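You operate a simulated robot arm through the tools that you are given. There is no shell and no other tool. Be economical: measure what you need, move in short steps, check, and stop when the job is done.

You are at the controls of a simulated robot arm. One attempt, no reset.

JOB
Run the grip test on the brass cup at 3 bar.
Fine: cup on the test rail first, then air valve open, switch to GRIP, GOOD lamp lit.

Only the result counts: the job must be done as asked and must still hold three seconds after the hand-in. Knocking over, shifting, dropping, spilling or breaking anything else fails it.

ROBOT AND FRAMES
A 6-joint arm with a two-finger parallel gripper, fixed in place. Base frame: the origin is at the foot of the arm, x ahead of it, y to its left, z up; the work surface is at about z = 0.72. Lengths are in m, angles in degrees, forces in N, time in s.
With the tool pointing down near the work surface it reaches from about 0.22 to 0.62 m from the base axis. Its first joint turns from -66.0 to 66.0 degrees. Payload 2.7 kg.
The TCP is the grasp point between the finger pads, 0.023 m short of the fingertips. In the tool frame z runs along the fingers and y along their closing line. Largest opening 0.094 m; finger width 0.038, thickness 0.01; the body of the gripper, 0.054 by 0.096 m, starts 0.039 m behind the TCP.
Orientation is that of the tool frame in the base frame, as a unit quaternion [x, y, z, w]. With the fingers straight down and closing along the base's y, the tool's x points along the base's -x, its y along +y and its z along -z.

CONTROLS
- The arm moves only by the tool move_arm. Its argument "moves" is a list of rows, each an object of numbers (a shift or turn left out is 0, a gripper value left out holds the last): "tx", "ty", "tz": the shift along the tool's x, y, z in m; "wx", "wy", "wz": the turn, a rotation vector about the tool's x, y, z in degrees; "gripper": the gripper command, from -1 (fully open) to 1 (shut), values between in proportion. In form: [{"tx": .., "ty": .., "tz": .., "wx": .., "wy": .., "wz": .., "gripper": ..}, ...]. A call has 1 to 8 rows; each row is the pose to reach, as a shift and turn from the pose commanded when the call began, along the tool's axes at that moment. Each row takes 0.2 s and may step no farther than 0.05 m and 8.6 degrees from the row before; otherwise, or with a gripper value out of range, the whole call is refused. Where a pose cannot be reached the arm comes as near as it can. A force on the tool above 40 N (or 10 N above the force at the start of the call, whichever is more), or a blocked arm, ends the call early, and 0.2 s more pass. The fingers move at their own pace (about 0.045 m/s each) and stop on an object; they squeeze with about 41 N. The grip force told is the motor's: it shows also when the fingers shut on nothing. Time passes only in rows, and 0.2 s behind the last, so rows that repeat a pose let the fingers close. The reply holds the time, the measured pose of the TCP, the force on the tool along the base axes, the opening and the grip force, in the units named above and with some noise.
- Cameras (640 x 400 px; columns grow to the right, rows downward): "scene" is fixed at [0.0703, -0.4301, 1.3973]; the picture's right is [0.80, -0.60, 0.00], its down [-0.38, -0.51, -0.77] and it looks along [0.46, 0.62, -0.63] (base axes); focal length 228 px, centre (320, 200). "wrist" rides on the gripper at [-0.039, 0, -0.044] in the tool frame; the picture's right is [0.00, -1.00, 0.00], its down [0.97, 0.00, -0.24] and it looks along [0.24, 0.00, 0.97] (tool axes); focal length 218 px, centre (320, 200). There is no depth. A picture from a camera that has moved, and an enlarged one, comes with that camera's place and axes in the base frame and with its lens.
- capture(camera): a new picture of that camera. It takes no simulated time.
- close_up(camera, box): a new picture of the part [left, top, right, bottom] of that camera's present view, enlarged. It takes no simulated time.
- hand_in(): hands the job in; it is judged then, once.

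Go step by step. Nothing tells you positions but the pictures and the camera data: compare them with the known pose of the tool, close in by small moves and look again before you grip or let go. The budget is 120 turns and 64 pictures, counting those below and the enlarged ones. Unless the task says otherwise, let go and move clear before handing in, and close with one line.

The tools are called as name(argument=value, ...) on one line, values as JSON. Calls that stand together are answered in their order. move_arm: Moves the arm, as the interface text tells. Its arguments: {"type":"object","properties":{"moves":{"type":"array","items":{"type":"object","properties":{"tx":{"type":"number"},"ty":{"type":"number"},"tz":{"type":"number"},"wx":{"type":"number"},"wy":{"type":"number"},"wz":{"type":"number"},"gripper":{"type":"number"}}}}},"required":["moves"]} The other tools are called the same way: capture (camera) takes a picture; close_up (camera, box) takes an enlarged picture of a part of a camera's view; hand_in () hands the job in.

At the start:

```text
time: 0.0
position: [0.3552, 0.1465, 1.1157]
ee_rot: [0.0, 1.0, 0.0, 0.001]
contact_force: [0.3, 0.4, 0.5]
finger_gap: 0.0939
finger_force: 0.0
```

scene: 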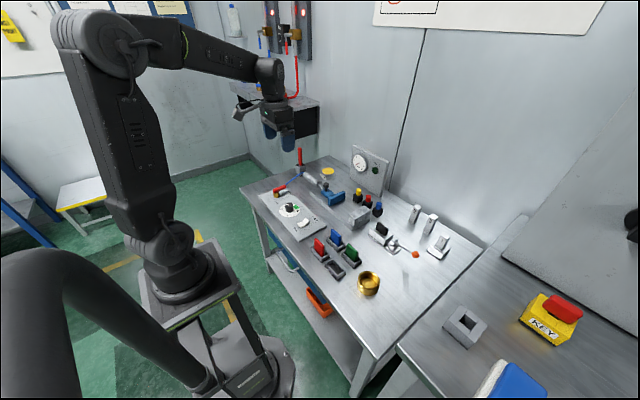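
wrist: 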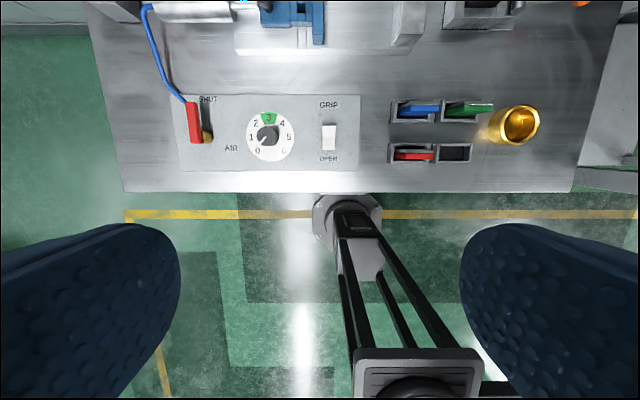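

I see a bench with a panel (air valve lever, regulator dial, GRIP/OPEN switch), a brass cup, colored blocks and other fixtures at the back. I'll look closer at the pieces first.

close_up(camera="scene", box=[240, 140, 400, 240])

close_up(camera="scene", box=[320, 180, 480, 300])

close_up(camera="wrist", box=[100, 0, 640, 200])

```text
4.00 times, centred on (320, 190) of scene
camera zoom: at [0.0703, -0.4301, 1.3973], right [0.8, -0.6, 0.0], down [-0.38, -0.51, -0.77], along [0.46, 0.62, -0.63], focal length 911 px, centre (320, 240)
```

zoom: 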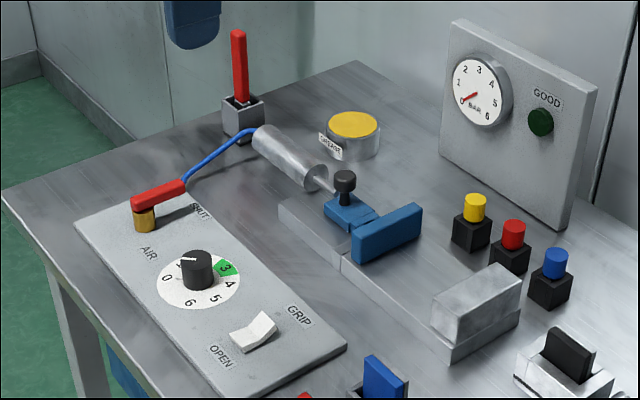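

```text
3.33 times, centred on (400, 240) of scene
camera zoom: at [0.0703, -0.4301, 1.3973], right [0.8, -0.6, 0.0], down [-0.38, -0.51, -0.77], along [0.46, 0.62, -0.63], focal length 759 px, centre (53, 67)
```

zoom: 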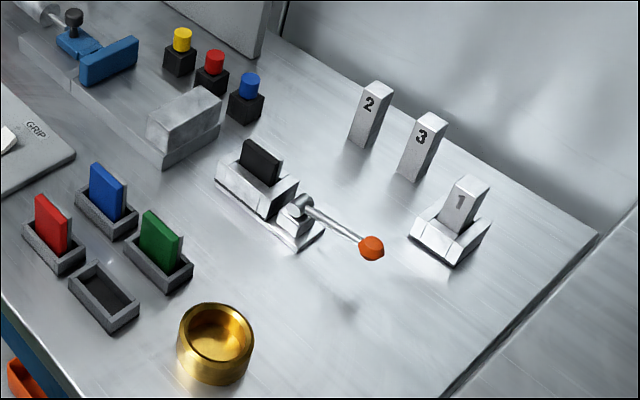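

```text
1.19 times, centred on (370, 100) of wrist
camera zoom: at [0.3929, 0.1463, 1.1586], right [0.0, -1.0, 0.0], down [-0.97, 0.0, 0.24], along [-0.24, 0.0, -0.97], focal length 259 px, centre (261, 318)
```

zoom: 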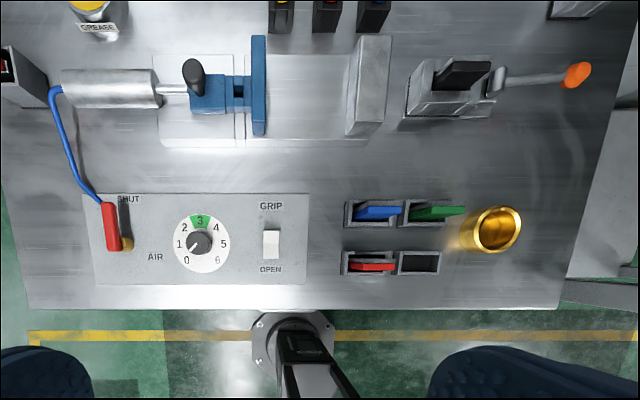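

The panel has the valve lever at SHUT, the dial near 0.7, and the switch at OPEN. The pneumatic vise (blue jaw, grey anvil on a rail) sits at about x≈0.6, y≈0.08. I'll move the camera nearer to look at the vise.

move_arm(moves=[{"tx": -0.025, "ty": -0.015, "tz": 0.03}, {"tx": -0.05, "ty": -0.03, "tz": 0.06}, {"tx": -0.075, "ty": -0.045, "tz": 0.09}, {"tx": -0.1, "ty": -0.06, "tz": 0.12}, {"tx": -0.1, "ty": -0.06, "tz": 0.12}])

capture(camera="wrist")

close_up(camera="scene", box=[290, 150, 390, 230])

```text
time: 1.2
position: [0.4549, 0.0868, 0.9965]
ee_rot: [0.0, 1.0, -0.001, -0.001]
contact_force: [1.0, -1.4, 0.1]
finger_gap: 0.0939
finger_force: 0.1
```

```text
58 pictures are left
camera wrist: at [0.4932, 0.0865, 1.0396], right [0.0, -1.0, 0.0], down [-0.97, 0.0, 0.24], along [-0.24, 0.0, -0.97], focal length 218 px, centre (320, 200)
```

wrist: 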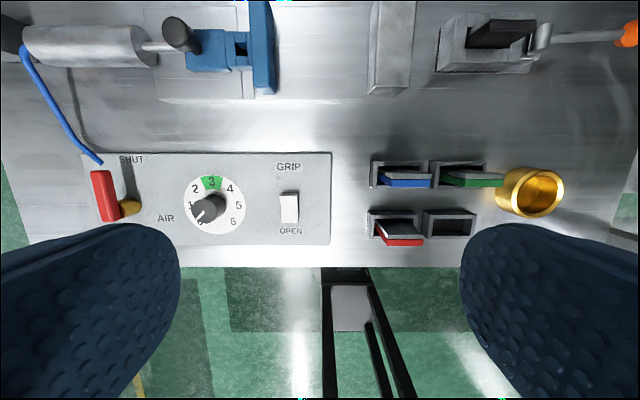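

```text
5.00 times, centred on (340, 190) of scene
camera zoom: at [0.0703, -0.4301, 1.3973], right [0.8, -0.6, 0.0], down [-0.38, -0.51, -0.77], along [0.46, 0.62, -0.63], focal length 1139 px, centre (220, 250)
```

zoom: 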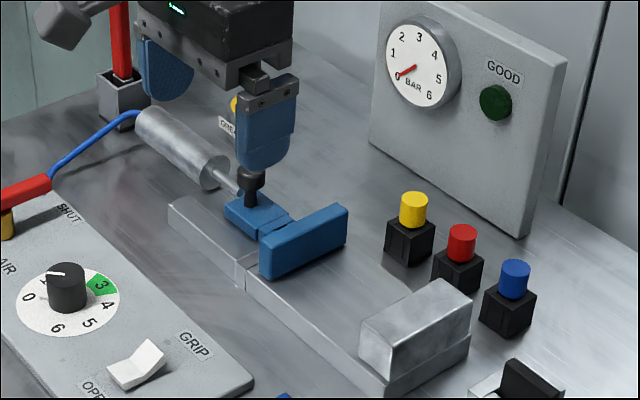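

The cup is around (0.43, −0.205), rim at about z≈0.755, ø≈0.07. I'll move forward to see the vise from above.

move_arm(moves=[{"tx": -0.045}, {"tx": -0.09}, {"tx": -0.09}])

capture(camera="wrist")

```text
time: 2.0
position: [0.5453, 0.0854, 0.9949]
ee_rot: [0.0, 1.0, 0.0, 0.0]
contact_force: [-1.0, 0.6, -1.1]
finger_gap: 0.0943
finger_force: 0.0
```

```text
56 pictures are left
camera wrist: at [0.5829, 0.0858, 1.0396], right [0.0, -1.0, 0.0], down [-0.97, 0.0, 0.24], along [-0.24, 0.0, -0.97], focal length 218 px, centre (320, 200)
```

wrist: 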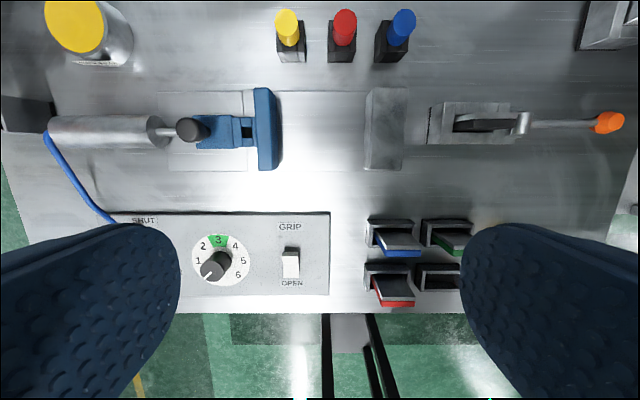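

close_up(camera="wrist", box=[140, 70, 440, 250])

close_up(camera="wrist", box=[100, 200, 340, 300])

```text
2.13 times, centred on (290, 160) of wrist
camera zoom: at [0.5829, 0.0858, 1.0396], right [0.0, -1.0, 0.0], down [-0.97, 0.0, 0.24], along [-0.24, 0.0, -0.97], focal length 466 px, centre (384, 285)
```

zoom: 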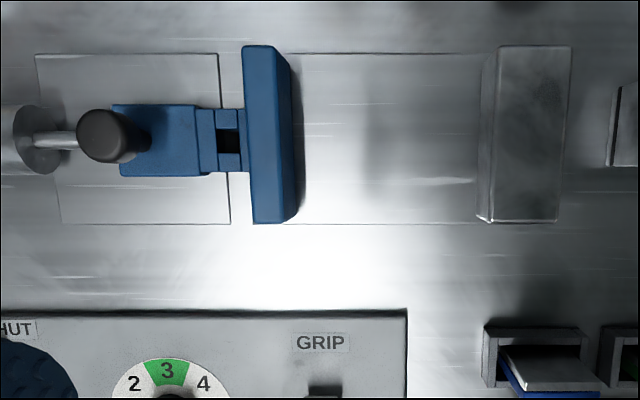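

```text
2.67 times, centred on (220, 250) of wrist
camera zoom: at [0.5829, 0.0858, 1.0396], right [0.0, -1.0, 0.0], down [-0.97, 0.0, 0.24], along [-0.24, 0.0, -0.97], focal length 582 px, centre (587, 67)
```

zoom: 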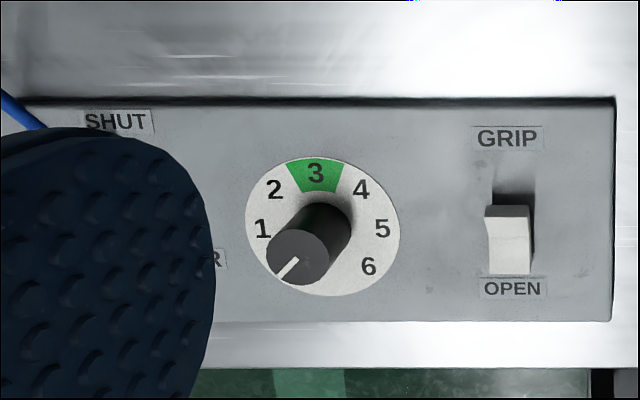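

The rail top is at z≈0.741, x 0.55–0.65; jaw–anvil gap is about y 0.0245–0.137, so the cup target is (0.60, 0.08) with fingers closing along x. I'll move over the cup while turning the tool +90° about its z.

move_arm(moves=[{"tx": 0.0144, "ty": -0.036, "tz": 0.0, "wz": 8.5}, {"tx": 0.0288, "ty": -0.072, "tz": 0.0, "wz": 17}, {"tx": 0.0432, "ty": -0.108, "tz": 0.0, "wz": 25.5}, {"tx": 0.0576, "ty": -0.145, "tz": 0.0, "wz": 34}, {"tx": 0.072, "ty": -0.182, "tz": 0.0, "wz": 42.5}, {"tx": 0.0864, "ty": -0.218, "tz": 0.0, "wz": 51}, {"tx": 0.1, "ty": -0.255, "tz": 0.0, "wz": 59.5}, {"tx": 0.115, "ty": -0.291, "tz": 0.0, "wz": 68}])

move_arm(moves=[{"tz": 0.03, "wz": 7.5}, {"tz": 0.06, "wz": 15}, {"tz": 0.09, "wz": 22}, {"tz": 0.09, "wz": 22}])

capture(camera="wrist")

capture(camera="scene")

```text
time: 3.8
position: [0.4297, -0.2055, 0.9969]
ee_rot: [0.56, 0.828, 0.0, 0.0]
contact_force: [-0.2, -0.7, 0.3]
finger_gap: 0.0941
finger_force: 0.0
```

```text
time: 4.8
position: [0.4314, -0.2059, 0.9037]
ee_rot: [0.708, 0.706, 0.0, 0.0]
contact_force: [0.5, -0.5, -0.5]
finger_gap: 0.0938
finger_force: 0.0
```

```text
53 pictures are left
camera wrist: at [0.4301, -0.2448, 0.9471], right [-1.0, 0.0, 0.0], down [0.0, 0.97, 0.24], along [0.0, 0.24, -0.97], focal length 218 px, centre (320, 200)
```

wrist: 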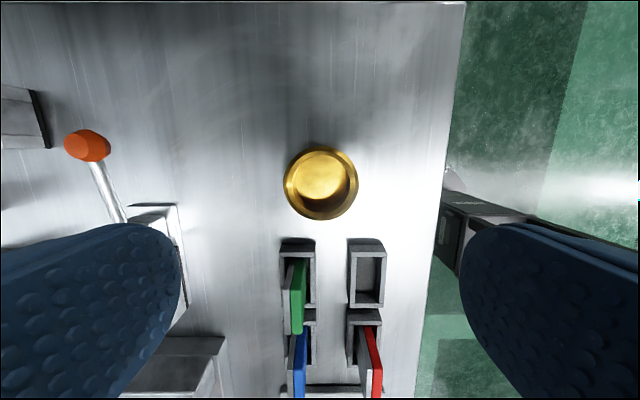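

```text
52 pictures are left
```

scene: 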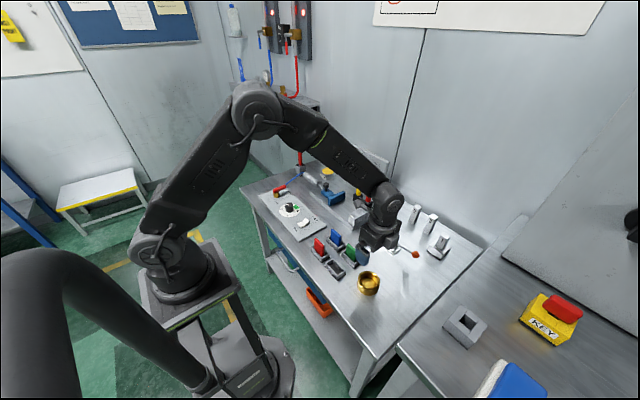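

The cup centre appears at (0.429, −0.211). I'll shift slightly and descend partway, then look.

move_arm(moves=[{"tx": -0.005, "ty": -0.002, "tz": 0.03}, {"tx": -0.005, "ty": -0.002, "tz": 0.06}, {"tx": -0.005, "ty": -0.002, "tz": 0.09}, {"tx": -0.005, "ty": -0.002, "tz": 0.09}])

capture(camera="wrist")

close_up(camera="scene", box=[320, 220, 440, 310])

```text
time: 5.8
position: [0.4272, -0.2102, 0.8162]
ee_rot: [0.707, 0.707, 0.0, 0.0]
contact_force: [0.3, 0.1, -1.6]
finger_gap: 0.094
finger_force: 0.1
```

```text
51 pictures are left
camera wrist: at [0.4266, -0.2493, 0.8592], right [-1.0, 0.0, 0.0], down [0.0, 0.97, 0.24], along [0.0, 0.24, -0.97], focal length 218 px, centre (320, 200)
```

wrist: 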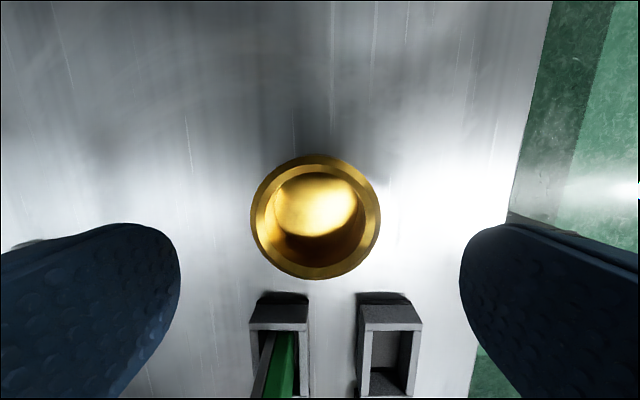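

```text
4.44 times, centred on (380, 265) of scene
camera zoom: at [0.0703, -0.4301, 1.3973], right [0.8, -0.6, 0.0], down [-0.38, -0.51, -0.77], along [0.46, 0.62, -0.63], focal length 1012 px, centre (53, -89)
```

zoom: 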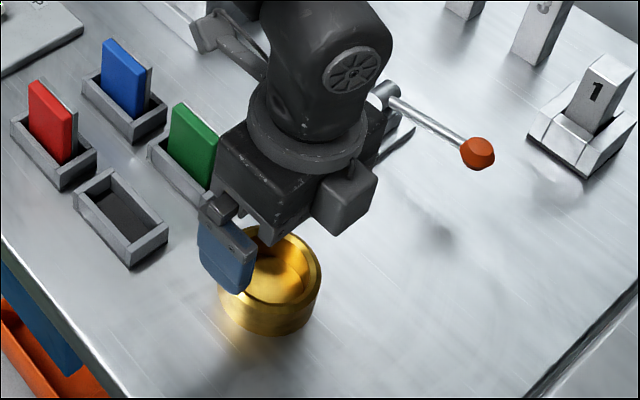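

Cup centre refined to (0.4286, −0.2147), rim z≈0.755, ø≈0.066. Descend to z≈0.748 and close.

move_arm(moves=[{"tx": -0.0045, "ty": 0.0015, "tz": 0.0}, {"tx": -0.0045, "ty": 0.0015, "tz": 0.025}, {"tx": -0.0045, "ty": 0.0015, "tz": 0.05}, {"tx": -0.0045, "ty": 0.0015, "tz": 0.067}, {"tx": -0.0045, "ty": 0.0015, "tz": 0.067}])

move_arm(moves=[{"gripper": 1}, {"gripper": 1}, {"gripper": 1}, {"gripper": 1}, {"gripper": 1}])

capture(camera="wrist")

```text
time: 7.0
position: [0.4295, -0.214, 0.7464]
ee_rot: [0.707, 0.707, 0.0, 0.0]
contact_force: [0.1, 0.4, 0.0]
finger_gap: 0.0938
finger_force: 0.2
```

```text
time: 8.2
position: [0.4291, -0.214, 0.7466]
ee_rot: [0.707, 0.707, 0.0, 0.0]
contact_force: [0.2, -0.5, -0.7]
finger_gap: 0.0678
finger_force: 40.5
```

```text
49 pictures are left
camera wrist: at [0.4285, -0.2535, 0.7905], right [-1.0, 0.0, 0.0], down [0.0, 0.97, 0.24], along [0.0, 0.24, -0.97], focal length 218 px, centre (320, 200)
```

wrist: 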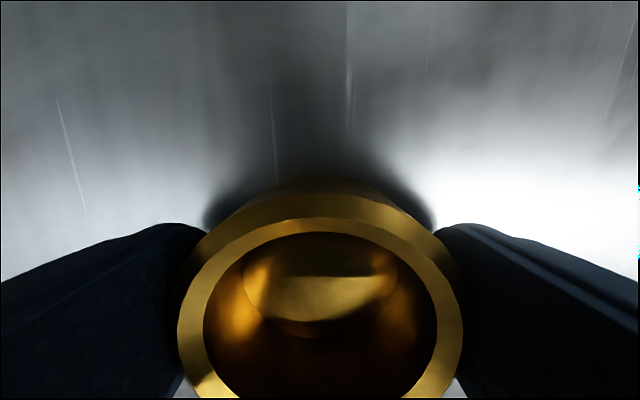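

Cup gripped (0.068 m). Lift and carry it high over to above the rail.

move_arm(moves=[{"tz": -0.03}, {"tz": -0.07}, {"tz": -0.11}, {"tz": -0.15}, {"tz": -0.15}])

move_arm(moves=[{"tx": 0.037, "ty": 0.021}, {"tx": 0.074, "ty": 0.043}, {"tx": 0.111, "ty": 0.064}, {"tx": 0.148, "ty": 0.085}, {"tx": 0.185, "ty": 0.107}, {"tx": 0.222, "ty": 0.128}, {"tx": 0.258, "ty": 0.149}, {"tx": 0.294, "ty": 0.171}])

capture(camera="wrist")

close_up(camera="scene", box=[280, 130, 440, 250])

```text
time: 9.4
position: [0.4305, -0.2123, 0.9004]
ee_rot: [0.707, 0.707, 0.0, 0.0]
contact_force: [0.4, -0.9, -2.8]
finger_gap: 0.0677
finger_force: 40.9
```

```text
time: 11.2
position: [0.6014, 0.0794, 0.8977]
ee_rot: [0.708, 0.706, 0.0, 0.001]
contact_force: [-0.6, 0.2, -2.1]
finger_gap: 0.0681
finger_force: 41.0
```

```text
48 pictures are left
camera wrist: at [0.6009, 0.0411, 0.9413], right [-1.0, 0.0, 0.0], down [0.0, 0.97, 0.24], along [0.0, 0.24, -0.97], focal length 218 px, centre (320, 200)
```

wrist: 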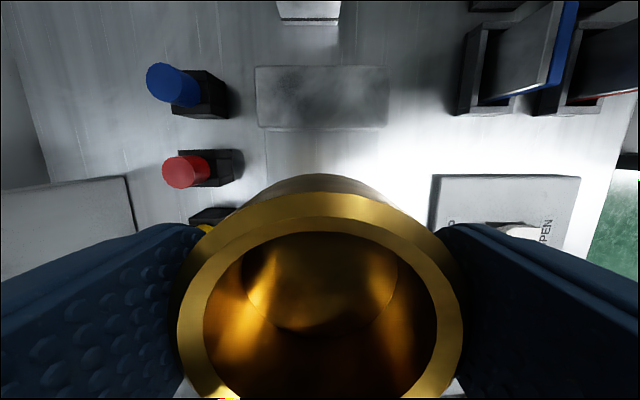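

```text
3.33 times, centred on (360, 190) of scene
camera zoom: at [0.0703, -0.4301, 1.3973], right [0.8, -0.6, 0.0], down [-0.38, -0.51, -0.77], along [0.46, 0.62, -0.63], focal length 759 px, centre (187, 233)
```

zoom: 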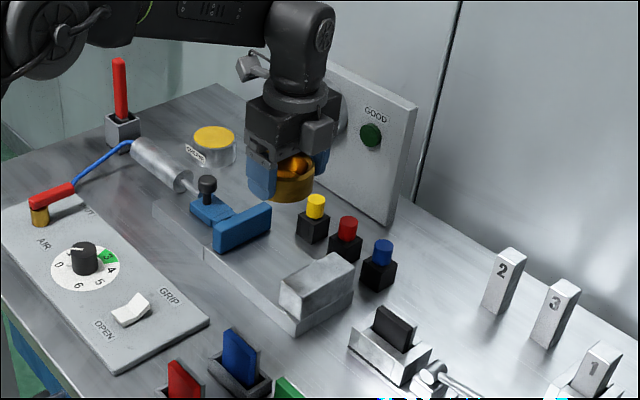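

The cup is aligned over the rail. I'll descend most of the way, then look.

move_arm(moves=[{"tx": 0.003, "ty": -0.001, "tz": 0.03}, {"tx": 0.003, "ty": -0.001, "tz": 0.06}, {"tx": 0.003, "ty": -0.001, "tz": 0.09}, {"tx": 0.003, "ty": -0.001, "tz": 0.11}, {"tx": 0.003, "ty": -0.001, "tz": 0.11}])

close_up(camera="scene", box=[290, 160, 390, 235])

capture(camera="wrist")

```text
time: 12.4
position: [0.5997, 0.0841, 0.7885]
ee_rot: [0.708, 0.707, 0.0, -0.001]
contact_force: [-0.5, -1.1, -2.1]
finger_gap: 0.0681
finger_force: 41.0
```

```text
5.33 times, centred on (340, 198) of scene
camera zoom: at [0.0704, -0.4301, 1.3973], right [0.8, -0.6, 0.0], down [-0.38, -0.51, -0.77], along [0.46, 0.62, -0.63], focal length 1215 px, centre (213, 213)
```

zoom: 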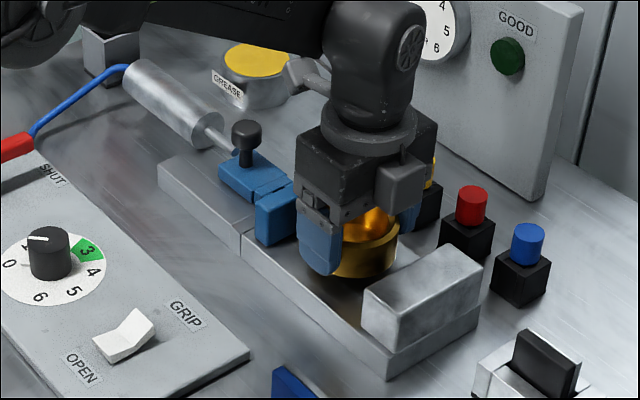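

```text
45 pictures are left
camera wrist: at [0.5987, 0.0439, 0.8309], right [-1.0, 0.0, 0.0], down [0.0, 0.97, 0.24], along [0.0, 0.24, -0.97], focal length 218 px, centre (320, 200)
```

wrist: 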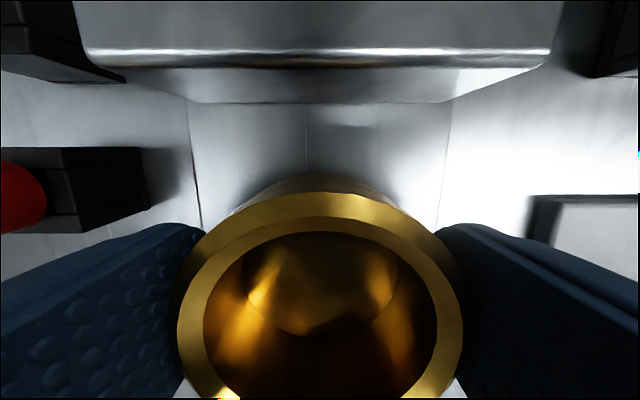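

Everything lines up; continue down gently ~20 mm to the rail.

move_arm(moves=[{"tz": 0.008}, {"tz": 0.014}, {"tz": 0.018}, {"tz": 0.018}])

move_arm(moves=[{"tz": 0.002}, {"tz": 0.003}, {"tz": 0.004}])

```text
time: 13.4
position: [0.6005, 0.0832, 0.7724]
ee_rot: [0.707, 0.707, 0.001, 0.003]
contact_force: [-9.3, 2.1, 24.9]
finger_gap: 0.0681
finger_force: 40.6
```

```text
time: 13.9
position: [0.6012, 0.084, 0.7727]
ee_rot: [0.707, 0.707, 0.002, 0.002]
contact_force: [-0.4, 0.0, 3.6]
finger_gap: 0.0681
finger_force: 41.0
stopped in row 2: the force on the tool passed its limit (the readings are from after the stop); the commanded pose is now the measured one
```

Contact at z≈0.7725, close to the expected height. Check before releasing.

close_up(camera="scene", box=[310, 170, 370, 215])

capture(camera="wrist")

```text
8.89 times, centred on (340, 192) of scene
camera zoom: at [0.0703, -0.4301, 1.3973], right [0.8, -0.6, 0.0], down [-0.38, -0.51, -0.77], along [0.46, 0.62, -0.63], focal length 2025 px, centre (142, 267)
```

zoom: 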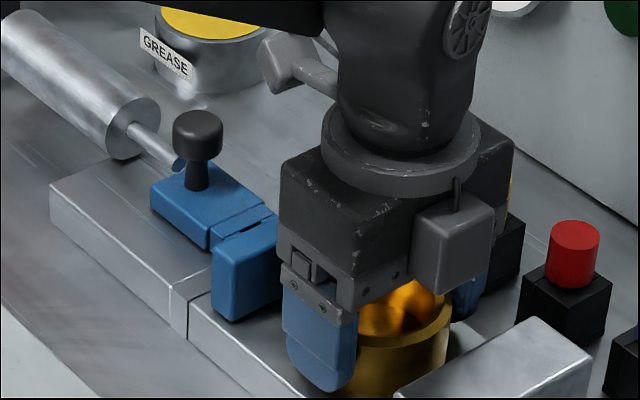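

```text
43 pictures are left
camera wrist: at [0.6003, 0.0441, 0.8165], right [-1.0, 0.0, -0.01], down [0.0, 0.97, 0.24], along [0.01, 0.24, -0.97], focal length 218 px, centre (320, 200)
```

wrist: 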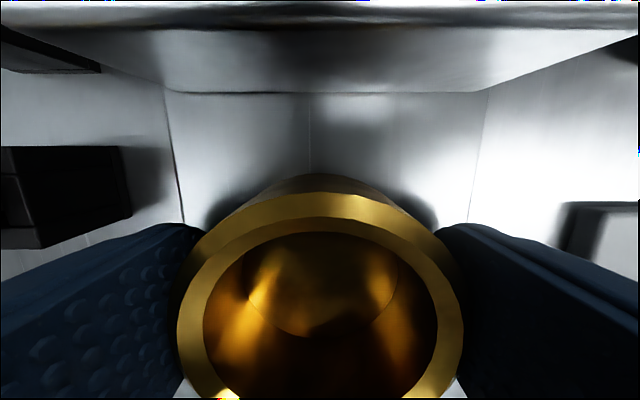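

The cup's contact shadow shows it on the rail. Open and lift straight up.

move_arm(moves=[{"gripper": -0.5}, {"gripper": -1}, {"gripper": -1}, {"gripper": -1}])

move_arm(moves=[{"tz": -0.02}, {"tz": -0.06}, {"tz": -0.1}, {"tz": -0.14}, {"tz": -0.14}])

capture(camera="wrist")

close_up(camera="scene", box=[240, 150, 400, 250])

```text
time: 14.9
position: [0.6005, 0.0829, 0.7715]
ee_rot: [0.707, 0.707, 0.002, 0.002]
contact_force: [0.0, 0.2, 0.4]
finger_gap: 0.0943
finger_force: 0.0
```

```text
time: 16.1
position: [0.6034, 0.0835, 0.9133]
ee_rot: [0.707, 0.707, 0.002, 0.002]
contact_force: [1.2, -0.1, -0.6]
finger_gap: 0.0941
finger_force: 0.1
```

```text
42 pictures are left
camera wrist: at [0.6013, 0.0432, 0.9573], right [-1.0, 0.0, 0.0], down [0.0, 0.97, 0.24], along [0.0, 0.24, -0.97], focal length 218 px, centre (320, 200)
```

wrist: 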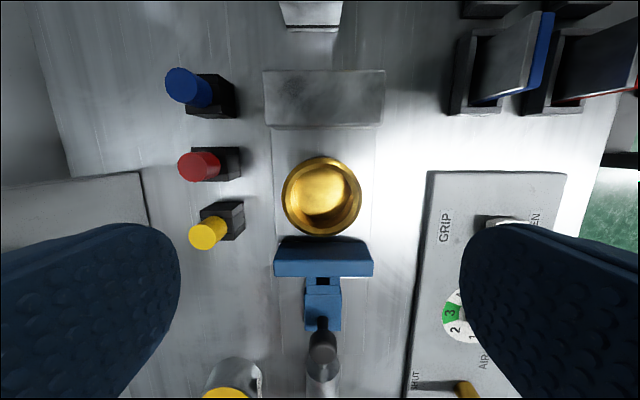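

```text
4.00 times, centred on (320, 200) of scene
camera zoom: at [0.0703, -0.4301, 1.3973], right [0.8, -0.6, 0.0], down [-0.38, -0.51, -0.77], along [0.46, 0.62, -0.63], focal length 911 px, centre (320, 200)
```

zoom: 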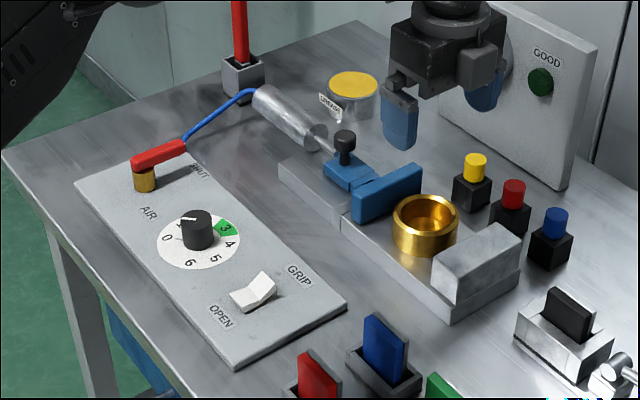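

The cup sits flat on the rail. The regulator knob is at about (0.412, 0.239), top z≈0.765. I'll move over there, turning the wrist back −180° so there's room for a 135° clockwise turn.

move_arm(moves=[{"tx": 0.02, "ty": -0.024, "wz": -8}, {"tx": 0.04, "ty": -0.048, "wz": -16}, {"tx": 0.06, "ty": -0.072, "wz": -24}, {"tx": 0.08, "ty": -0.096, "wz": -32}, {"tx": 0.1, "ty": -0.12, "wz": -40}, {"tx": 0.12, "ty": -0.144, "wz": -48}, {"tx": 0.14, "ty": -0.168, "wz": -54}, {"tx": 0.1555, "ty": -0.191, "wz": -60}])

move_arm(moves=[{"wz": -8}, {"wz": -16}, {"wz": -24}, {"wz": -32}, {"wz": -40}, {"wz": -48}, {"wz": -54}, {"wz": -60}])

move_arm(moves=[{"wz": -8, "gripper": -0.3}, {"wz": -16}, {"wz": -24}, {"wz": -32}, {"wz": -40}, {"wz": -48}, {"wz": -54}, {"wz": -60}])

capture(camera="wrist")

```text
time: 17.9
position: [0.4091, 0.2385, 0.9126]
ee_rot: [0.257, 0.966, 0.001, 0.003]
contact_force: [0.6, -0.6, -0.1]
finger_gap: 0.0942
finger_force: 0.1
```

```text
time: 19.7
position: [0.4084, 0.2394, 0.9113]
ee_rot: [-0.261, 0.965, 0.0, 0.003]
contact_force: [0.5, -0.1, 0.2]
finger_gap: 0.0941
finger_force: 0.0
```

```text
time: 21.5
position: [0.4097, 0.2378, 0.9121]
ee_rot: [0.707, -0.707, 0.002, -0.002]
contact_force: [-0.2, -0.1, -0.1]
finger_gap: 0.0611
finger_force: 0.0
```

```text
40 pictures are left
camera wrist: at [0.4082, 0.2773, 0.9551], right [1.0, 0.0, 0.01], down [0.0, -0.97, 0.24], along [0.01, -0.24, -0.97], focal length 218 px, centre (320, 200)
```

wrist: 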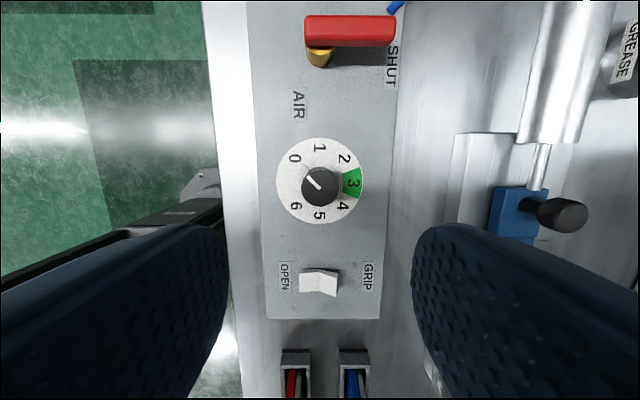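

close_up(camera="wrist", box=[260, 0, 420, 240])

close_up(camera="wrist", box=[260, 130, 380, 230])

```text
1.67 times, centred on (340, 120) of wrist
camera zoom: at [0.4082, 0.2773, 0.9551], right [1.0, 0.0, 0.01], down [0.0, -0.97, 0.24], along [0.01, -0.24, -0.97], focal length 364 px, centre (287, 333)
```

zoom: 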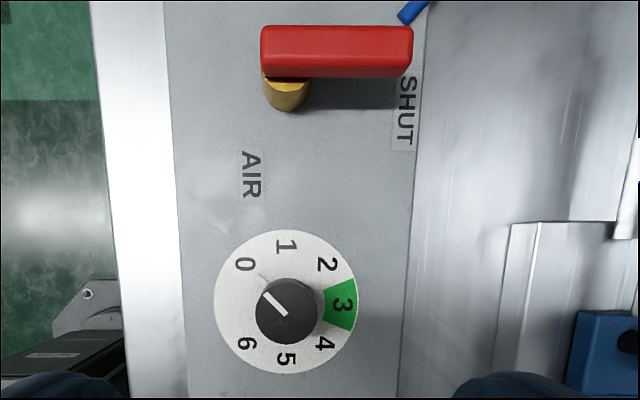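

```text
4.00 times, centred on (320, 180) of wrist
camera zoom: at [0.4082, 0.2773, 0.9551], right [1.0, 0.0, 0.01], down [0.0, -0.97, 0.24], along [0.01, -0.24, -0.97], focal length 873 px, centre (320, 280)
```

zoom: 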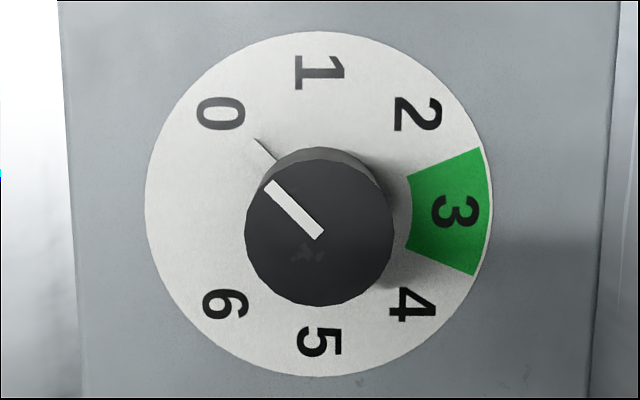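

The pointer is at 0 and 3 is 135° clockwise; the knob is at (0.410, 0.2415). Descend around it.

move_arm(moves=[{"tx": -0.0037, "tz": 0.03}, {"tx": -0.0037, "tz": 0.06}, {"tx": -0.0037, "tz": 0.09}, {"tx": -0.0037, "tz": 0.11}, {"tx": -0.0037, "tz": 0.11}])

capture(camera="wrist")

```text
time: 22.7
position: [0.4095, 0.239, 0.8005]
ee_rot: [-0.707, 0.707, -0.002, 0.002]
contact_force: [0.5, 0.0, 0.0]
finger_gap: 0.0611
finger_force: 0.0
```

```text
37 pictures are left
camera wrist: at [0.4086, 0.2798, 0.8438], right [1.0, 0.0, 0.01], down [0.0, -0.97, 0.24], along [0.01, -0.24, -0.97], focal length 218 px, centre (320, 200)
```

wrist: 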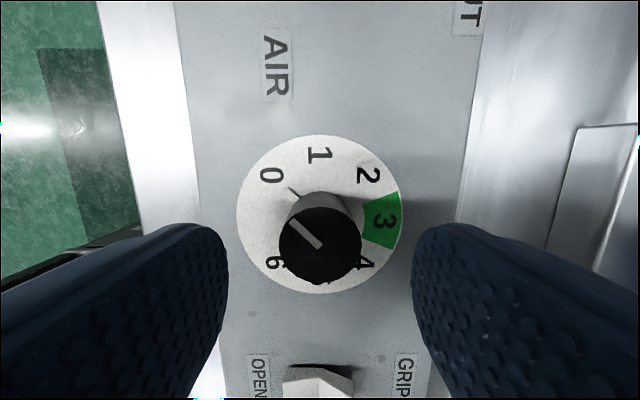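

Knob top z≈0.763, panel ~0.725–0.73. Descend to z≈0.757 and close.

move_arm(moves=[{"tx": -0.0012, "tz": 0.02}, {"tx": -0.0012, "tz": 0.035}, {"tx": -0.0012, "tz": 0.043}, {"tx": -0.0012, "tz": 0.043}])

move_arm(moves=[{"gripper": 1}, {"gripper": 1}, {"gripper": 1}, {"gripper": 1}])

```text
time: 23.7
position: [0.4089, 0.2438, 0.7595]
ee_rot: [-0.707, 0.707, -0.002, 0.002]
contact_force: [0.4, 0.2, -0.3]
finger_gap: 0.061
finger_force: 0.0
```

```text
time: 24.7
position: [0.4104, 0.2428, 0.759]
ee_rot: [-0.706, 0.708, -0.001, 0.003]
contact_force: [7.5, -0.4, -4.4]
finger_gap: 0.0335
finger_force: 45.2
```

Gripped (0.0335 m). Turn clockwise 68° first.

move_arm(moves=[{"wz": 8.5}, {"wz": 17}, {"wz": 25.5}, {"wz": 34}, {"wz": 42.5}, {"wz": 51}, {"wz": 59.5}, {"wz": 67.5}])

capture(camera="wrist")

```text
time: 26.5
position: [0.413, 0.2415, 0.7601]
ee_rot: [-0.192, 0.981, 0.0, 0.005]
contact_force: [33.3, -21.8, 5.6]
finger_gap: 0.034
finger_force: 45.2
```

```text
36 pictures are left
camera wrist: at [0.4474, 0.256, 0.803], right [0.38, -0.93, 0.0], down [-0.9, -0.37, 0.23], along [-0.21, -0.09, -0.97], focal length 218 px, centre (320, 200)
```

wrist: 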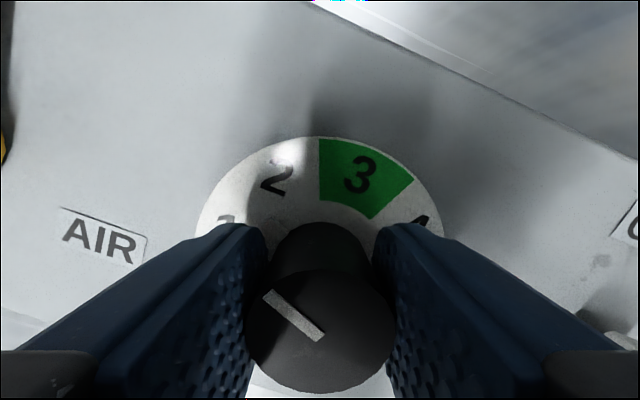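

Some side force has built up (off-centre by ~3 mm). I'll shift to relieve it and continue turning to 135° total.

move_arm(moves=[{"tx": -0.002, "ty": -0.003}, {"tx": -0.002, "ty": -0.003}])

```text
time: 27.1
position: [0.4131, 0.2415, 0.7586]
ee_rot: [-0.195, 0.981, -0.001, 0.004]
contact_force: [3.3, -19.2, 31.3]
finger_gap: 0.0339
finger_force: 45.1
```

move_arm(moves=[{"tx": 0.0005, "ty": -0.0015, "tz": -0.0025}, {"tx": 0.0005, "ty": -0.0015, "tz": -0.0025}])

```text
time: 27.7
position: [0.4131, 0.2414, 0.7598]
ee_rot: [-0.196, 0.981, 0.001, 0.002]
contact_force: [14.8, 12.0, -12.9]
finger_gap: 0.0339
finger_force: 44.4
```

Forces are small now; continue the turn.

move_arm(moves=[{"wz": 8.5, "tz": 0.001}, {"wz": 17, "tz": 0.001}, {"wz": 25.5, "tz": 0.001}, {"wz": 34, "tz": 0.001}, {"wz": 42.5, "tz": 0.001}, {"wz": 51, "tz": 0.001}, {"wz": 59.5, "tz": 0.001}, {"wz": 67.5, "tz": 0.001}])

capture(camera="wrist")

close_up(camera="scene", box=[240, 140, 400, 240])

```text
time: 29.5
position: [0.4118, 0.2384, 0.7593]
ee_rot: [0.384, 0.923, -0.002, 0.0]
contact_force: [-9.8, -15.0, 3.9]
finger_gap: 0.034
finger_force: 45.3
```

```text
35 pictures are left
camera wrist: at [0.4386, 0.2107, 0.8028], right [-0.71, -0.7, 0.0], down [-0.68, 0.69, 0.24], along [-0.17, 0.17, -0.97], focal length 218 px, centre (320, 200)
```

wrist: 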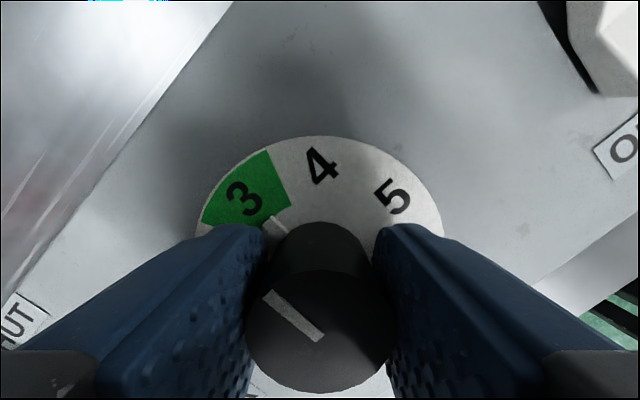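

```text
4.00 times, centred on (320, 190) of scene
camera zoom: at [0.07, -0.4305, 1.3972], right [0.8, -0.6, 0.0], down [-0.38, -0.51, -0.77], along [0.46, 0.62, -0.63], focal length 911 px, centre (320, 240)
```

zoom: 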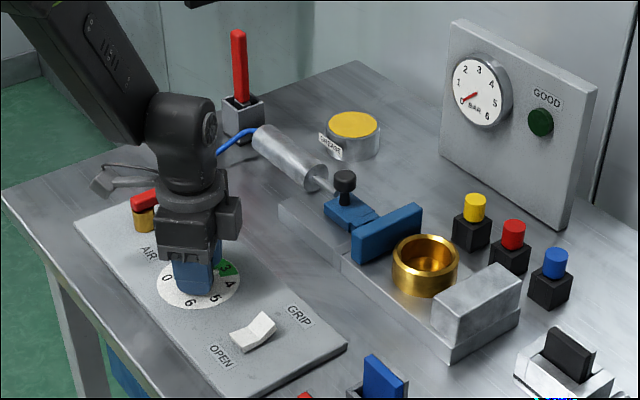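

Dial turned; release, rise, and check the pointer and gauge.

move_arm(moves=[{"gripper": -0.3}, {"gripper": -0.3}, {"gripper": -0.3}, {"tz": -0.03, "gripper": -0.3}, {"tz": -0.07}, {"tz": -0.11}, {"tz": -0.11}])

capture(camera="wrist")

close_up(camera="wrist", box=[260, 130, 380, 230])

```text
time: 31.1
position: [0.414, 0.2387, 0.8713]
ee_rot: [0.382, 0.924, 0.001, 0.003]
contact_force: [-0.9, -0.1, 0.2]
finger_gap: 0.0613
finger_force: 0.0
```

```text
33 pictures are left
camera wrist: at [0.4405, 0.2117, 0.9153], right [-0.71, -0.71, 0.0], down [-0.69, 0.69, 0.24], along [-0.17, 0.17, -0.97], focal length 218 px, centre (320, 200)
```

wrist: 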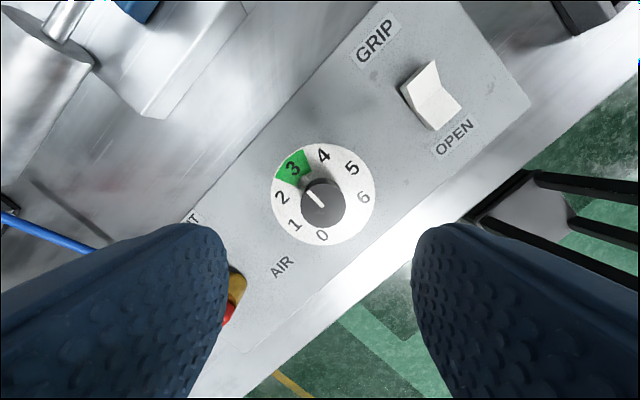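

```text
4.00 times, centred on (320, 180) of wrist
camera zoom: at [0.4405, 0.2117, 0.9153], right [-0.71, -0.71, 0.0], down [-0.69, 0.69, 0.24], along [-0.17, 0.17, -0.97], focal length 873 px, centre (320, 280)
```

zoom: 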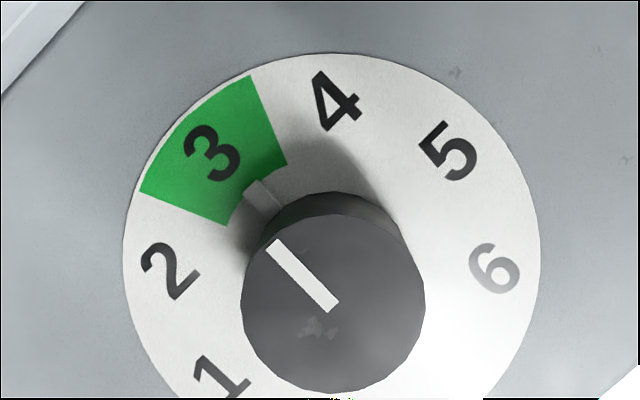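

The pointer is right on 3. Next, look closely at the valve lever near (0.405–0.46, 0.356).

move_arm(moves=[{"tx": 0.009, "ty": 0.009, "tz": -0.007, "wz": -7.5}, {"tx": 0.019, "ty": 0.019, "tz": -0.014, "wz": -15}, {"tx": 0.028, "ty": 0.028, "tz": -0.02, "wz": -22.5}, {"tx": 0.038, "ty": 0.038, "tz": -0.027, "wz": -30}, {"tx": 0.047, "ty": 0.047, "tz": -0.034, "wz": -37.5}, {"tx": 0.0566, "ty": 0.0566, "tz": -0.04, "wz": -45}, {"tx": 0.0566, "ty": 0.0566, "tz": -0.04, "wz": -45}])

capture(camera="wrist")

close_up(camera="scene", box=[250, 160, 350, 230])

```text
time: 32.7
position: [0.4139, 0.3194, 0.9097]
ee_rot: [0.0, 1.0, 0.0, 0.003]
contact_force: [0.3, -0.6, -0.8]
finger_gap: 0.0609
finger_force: 0.0
```

```text
31 pictures are left
camera wrist: at [0.4509, 0.32, 0.9535], right [0.0, -1.0, 0.0], down [-0.97, 0.0, 0.24], along [-0.24, 0.0, -0.97], focal length 218 px, centre (320, 200)
```

wrist: 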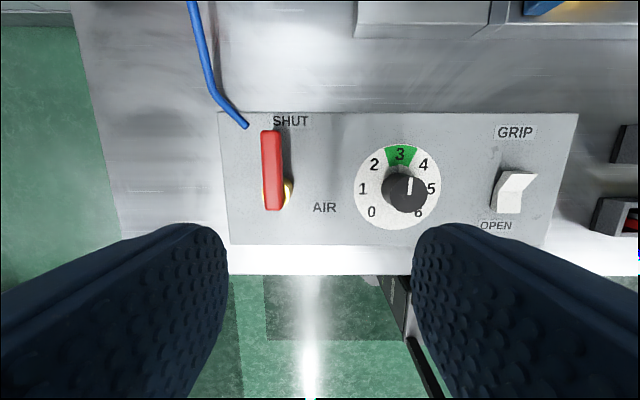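

```text
5.71 times, centred on (300, 195) of scene
camera zoom: at [0.0703, -0.4301, 1.3973], right [0.8, -0.6, 0.0], down [-0.38, -0.51, -0.77], along [0.46, 0.62, -0.63], focal length 1302 px, centre (434, 229)
```

zoom: 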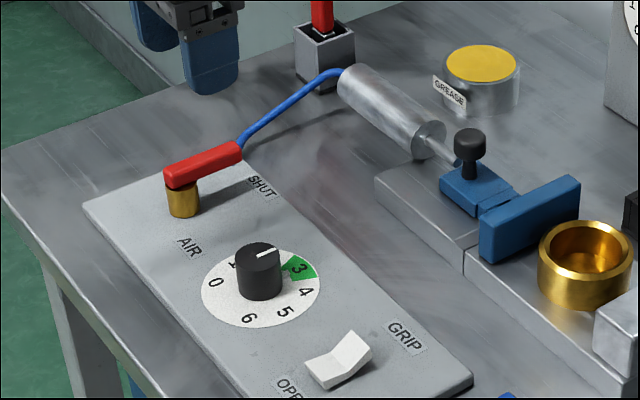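

The lever's pivot is about (0.405, 0.358), the bar runs to x≈0.463, top z≈0.775. I'll pinch the bar around x≈0.435 with fingers closing along y; first approach above.

move_arm(moves=[{"tx": -0.01, "ty": 0.02, "tz": 0.02, "gripper": 0.04}, {"tx": -0.021, "ty": 0.0393, "tz": 0.05}, {"tx": -0.021, "ty": 0.0393, "tz": 0.08}, {"tx": -0.021, "ty": 0.0393, "tz": 0.08}])

capture(camera="wrist")

```text
time: 33.7
position: [0.4348, 0.3575, 0.8301]
ee_rot: [0.0, 1.0, 0.0, 0.003]
contact_force: [0.0, -0.2, 0.5]
finger_gap: 0.0454
finger_force: 0.2
```

```text
29 pictures are left
camera wrist: at [0.4732, 0.3579, 0.8736], right [0.0, -1.0, 0.0], down [-0.97, 0.0, 0.24], along [-0.24, 0.0, -0.97], focal length 218 px, centre (320, 200)
```

wrist: 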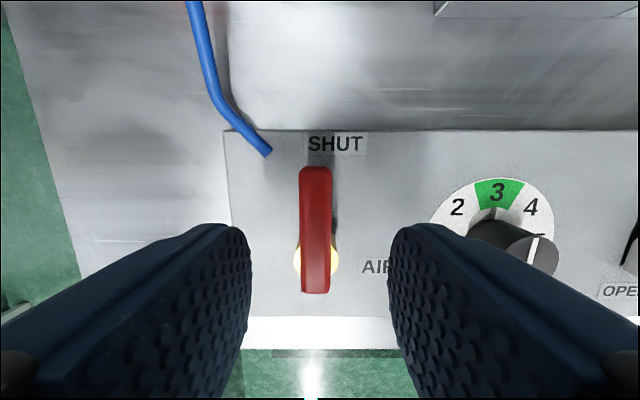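

Aligned well; lever centre y≈0.360, pivot ≈(0.402, 0.360). Descend and grip.

move_arm(moves=[{"ty": 0.002, "tz": 0.025}, {"ty": 0.002, "tz": 0.05}, {"ty": 0.002, "tz": 0.064}, {"ty": 0.002, "tz": 0.064}])

move_arm(moves=[{"gripper": 1}, {"gripper": 1}, {"gripper": 1}, {"gripper": 1}])

```text
time: 34.7
position: [0.4357, 0.3601, 0.7676]
ee_rot: [0.0, 1.0, 0.0, 0.003]
contact_force: [-0.4, 0.0, 0.2]
finger_gap: 0.0449
finger_force: 0.1
```

```text
time: 35.7
position: [0.4395, 0.3598, 0.767]
ee_rot: [0.0, 1.0, 0.003, 0.007]
contact_force: [37.6, 5.1, -8.4]
finger_gap: 0.0159
finger_force: 44.9
```

Squeezing pushed the tool ~4 mm outward (the fingers likely met the brass boss). Shift the command out by 5 mm to relieve.

move_arm(moves=[{"tx": -0.004}, {"tx": -0.005}, {"tx": -0.005}])

capture(camera="wrist")

```text
time: 36.5
position: [0.4394, 0.3592, 0.7673]
ee_rot: [-0.001, 1.0, -0.001, 0.002]
contact_force: [11.2, -12.3, 11.7]
finger_gap: 0.0159
finger_force: 45.2
```

```text
28 pictures are left
camera wrist: at [0.4772, 0.3604, 0.8105], right [0.0, -1.0, 0.0], down [-0.97, 0.0, 0.24], along [-0.24, 0.0, -0.97], focal length 218 px, centre (320, 200)
```

wrist: 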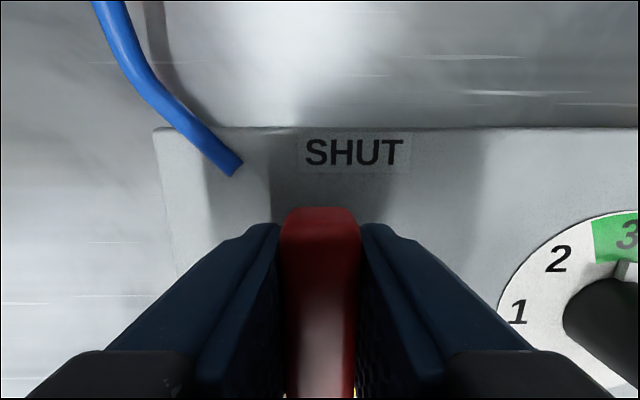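

Gripped. Test a small clockwise turn (towards the AIR label) about the pivot.

move_arm(moves=[{"tx": 0.0001, "ty": -0.0026, "wz": 4}, {"tx": 0.0004, "ty": -0.0052, "wz": 8}, {"tx": 0.0008, "ty": -0.0078, "wz": 12}, {"tx": 0.0015, "ty": -0.0103, "wz": 16}])

```text
time: 37.5
position: [0.438, 0.3523, 0.7672]
ee_rot: [0.139, 0.99, 0.003, 0.004]
contact_force: [13.9, 2.9, 5.7]
finger_gap: 0.0159
finger_force: 45.2
```

It turns freely that way. Continue the arc.

move_arm(moves=[{"tx": 0.0004, "ty": -0.0055, "wz": 8.5}, {"tx": 0.0016, "ty": -0.011, "wz": 17}, {"tx": 0.0037, "ty": -0.0161, "wz": 25.5}, {"tx": 0.0064, "ty": -0.021, "wz": 34}, {"tx": 0.0099, "ty": -0.0253, "wz": 42.5}, {"tx": 0.0139, "ty": -0.0291, "wz": 51}, {"tx": 0.0185, "ty": -0.0323, "wz": 59.5}, {"tx": 0.0235, "ty": -0.0348, "wz": 68}])

close_up(camera="scene", box=[240, 140, 400, 240])

```text
time: 38.4
position: [0.4312, 0.3378, 0.7672]
ee_rot: [0.387, 0.922, 0.008, 0.005]
contact_force: [8.7, 6.9, -9.1]
finger_gap: 0.0158
finger_force: 45.1
stopped in row 4: the force on the tool passed its limit (the readings are from after the stop); the commanded pose is now the measured one
```

```text
4.00 times, centred on (320, 190) of scene
camera zoom: at [0.0706, -0.4299, 1.3973], right [0.8, -0.6, 0.0], down [-0.38, -0.51, -0.77], along [0.46, 0.62, -0.63], focal length 911 px, centre (320, 240)
```

zoom: 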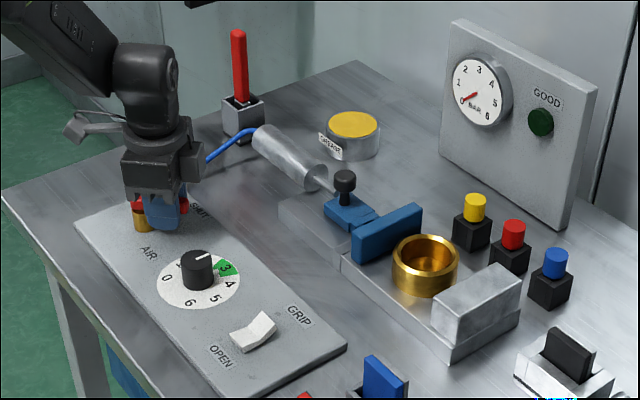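

The true radius is about 0.030 (pivot ≈(0.409, 0.360)); lever at ~45°. Continue with the corrected arc.

move_arm(moves=[{"tx": 0.0003, "ty": -0.0039, "wz": 7.5}, {"tx": 0.001, "ty": -0.0078, "wz": 15}, {"tx": 0.0023, "ty": -0.0115, "wz": 22.5}, {"tx": 0.004, "ty": -0.015, "wz": 30}, {"tx": 0.0062, "ty": -0.0183, "wz": 37.5}, {"tx": 0.0086, "ty": -0.021, "wz": 44.5}])

close_up(camera="scene", box=[240, 140, 400, 240])

```text
time: 39.8
position: [0.4093, 0.3304, 0.7675]
ee_rot: [0.707, 0.707, 0.01, 0.002]
contact_force: [8.6, 10.2, 0.6]
finger_gap: 0.0161
finger_force: 44.7
```

```text
4.00 times, centred on (320, 190) of scene
camera zoom: at [0.0705, -0.4298, 1.3973], right [0.8, -0.6, 0.0], down [-0.38, -0.51, -0.77], along [0.46, 0.62, -0.63], focal length 911 px, centre (320, 240)
```

zoom: 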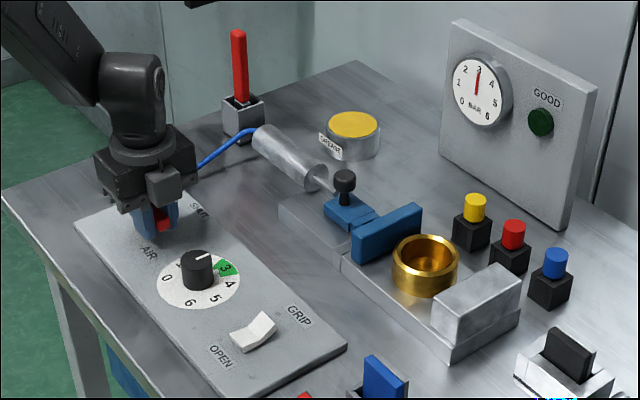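

Air is on and the gauge reads 3 bar. Release, rise, and check the gauge closely.

move_arm(moves=[{"gripper": 0.0}, {"gripper": 0.0}, {"gripper": 0.0}, {"tz": -0.03}, {"tz": -0.07}, {"tz": -0.11}, {"tz": -0.11, "gripper": 1}])

close_up(camera="scene", box=[345, 140, 393, 200])

close_up(camera="scene", box=[250, 160, 350, 240])

```text
time: 41.4
position: [0.408, 0.3305, 0.8785]
ee_rot: [0.707, 0.707, 0.008, 0.001]
contact_force: [0.4, -0.1, -0.1]
finger_gap: 0.0122
finger_force: 0.0
```

```text
6.67 times, centred on (369, 170) of scene
camera zoom: at [0.0703, -0.4301, 1.3973], right [0.8, -0.6, 0.0], down [-0.38, -0.51, -0.77], along [0.46, 0.62, -0.63], focal length 1519 px, centre (-7, 400)
```

zoom: 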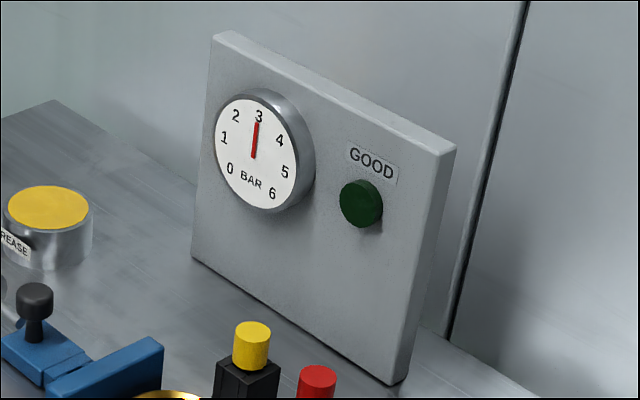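

```text
5.00 times, centred on (300, 200) of scene
camera zoom: at [0.0703, -0.4301, 1.3973], right [0.8, -0.6, 0.0], down [-0.38, -0.51, -0.77], along [0.46, 0.62, -0.63], focal length 1139 px, centre (420, 200)
```

zoom: 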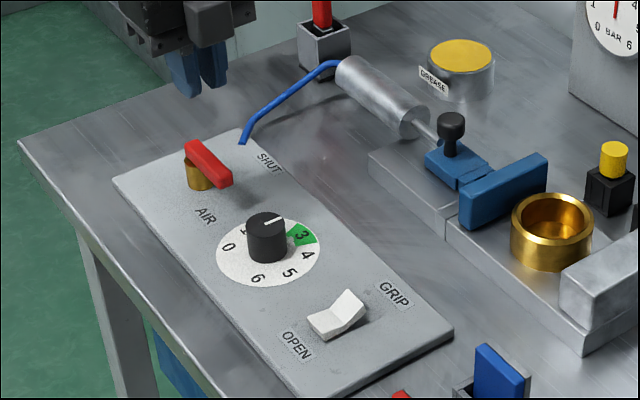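

Valve open, gauge at exactly 3. Now the rocker switch near (0.41, 0.132): its GRIP side is up and must be pressed. Close fingers and move above it.

move_arm(moves=[{"tx": -0.04, "gripper": 1}, {"tx": -0.08}, {"tx": -0.12}, {"tx": -0.16}, {"tx": -0.195}, {"tx": -0.195}])

capture(camera="wrist")

```text
time: 42.8
position: [0.4086, 0.1354, 0.876]
ee_rot: [0.706, 0.708, 0.009, 0.001]
contact_force: [-0.2, 0.6, 0.6]
finger_gap: 0.0001
finger_force: 40.8
```

```text
23 pictures are left
camera wrist: at [0.4063, 0.096, 0.9194], right [-1.0, 0.0, -0.01], down [0.0, 0.97, 0.25], along [0.01, 0.25, -0.97], focal length 218 px, centre (320, 200)
```

wrist: 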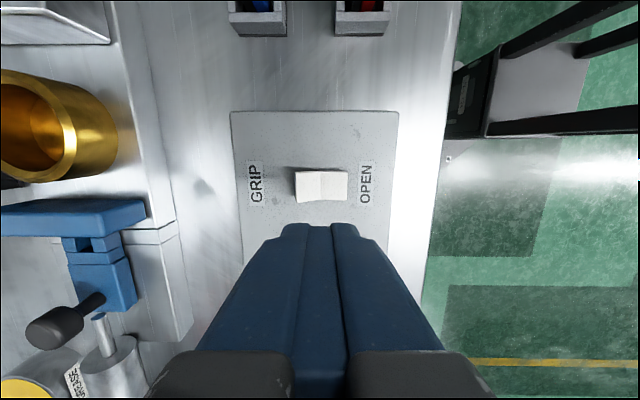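

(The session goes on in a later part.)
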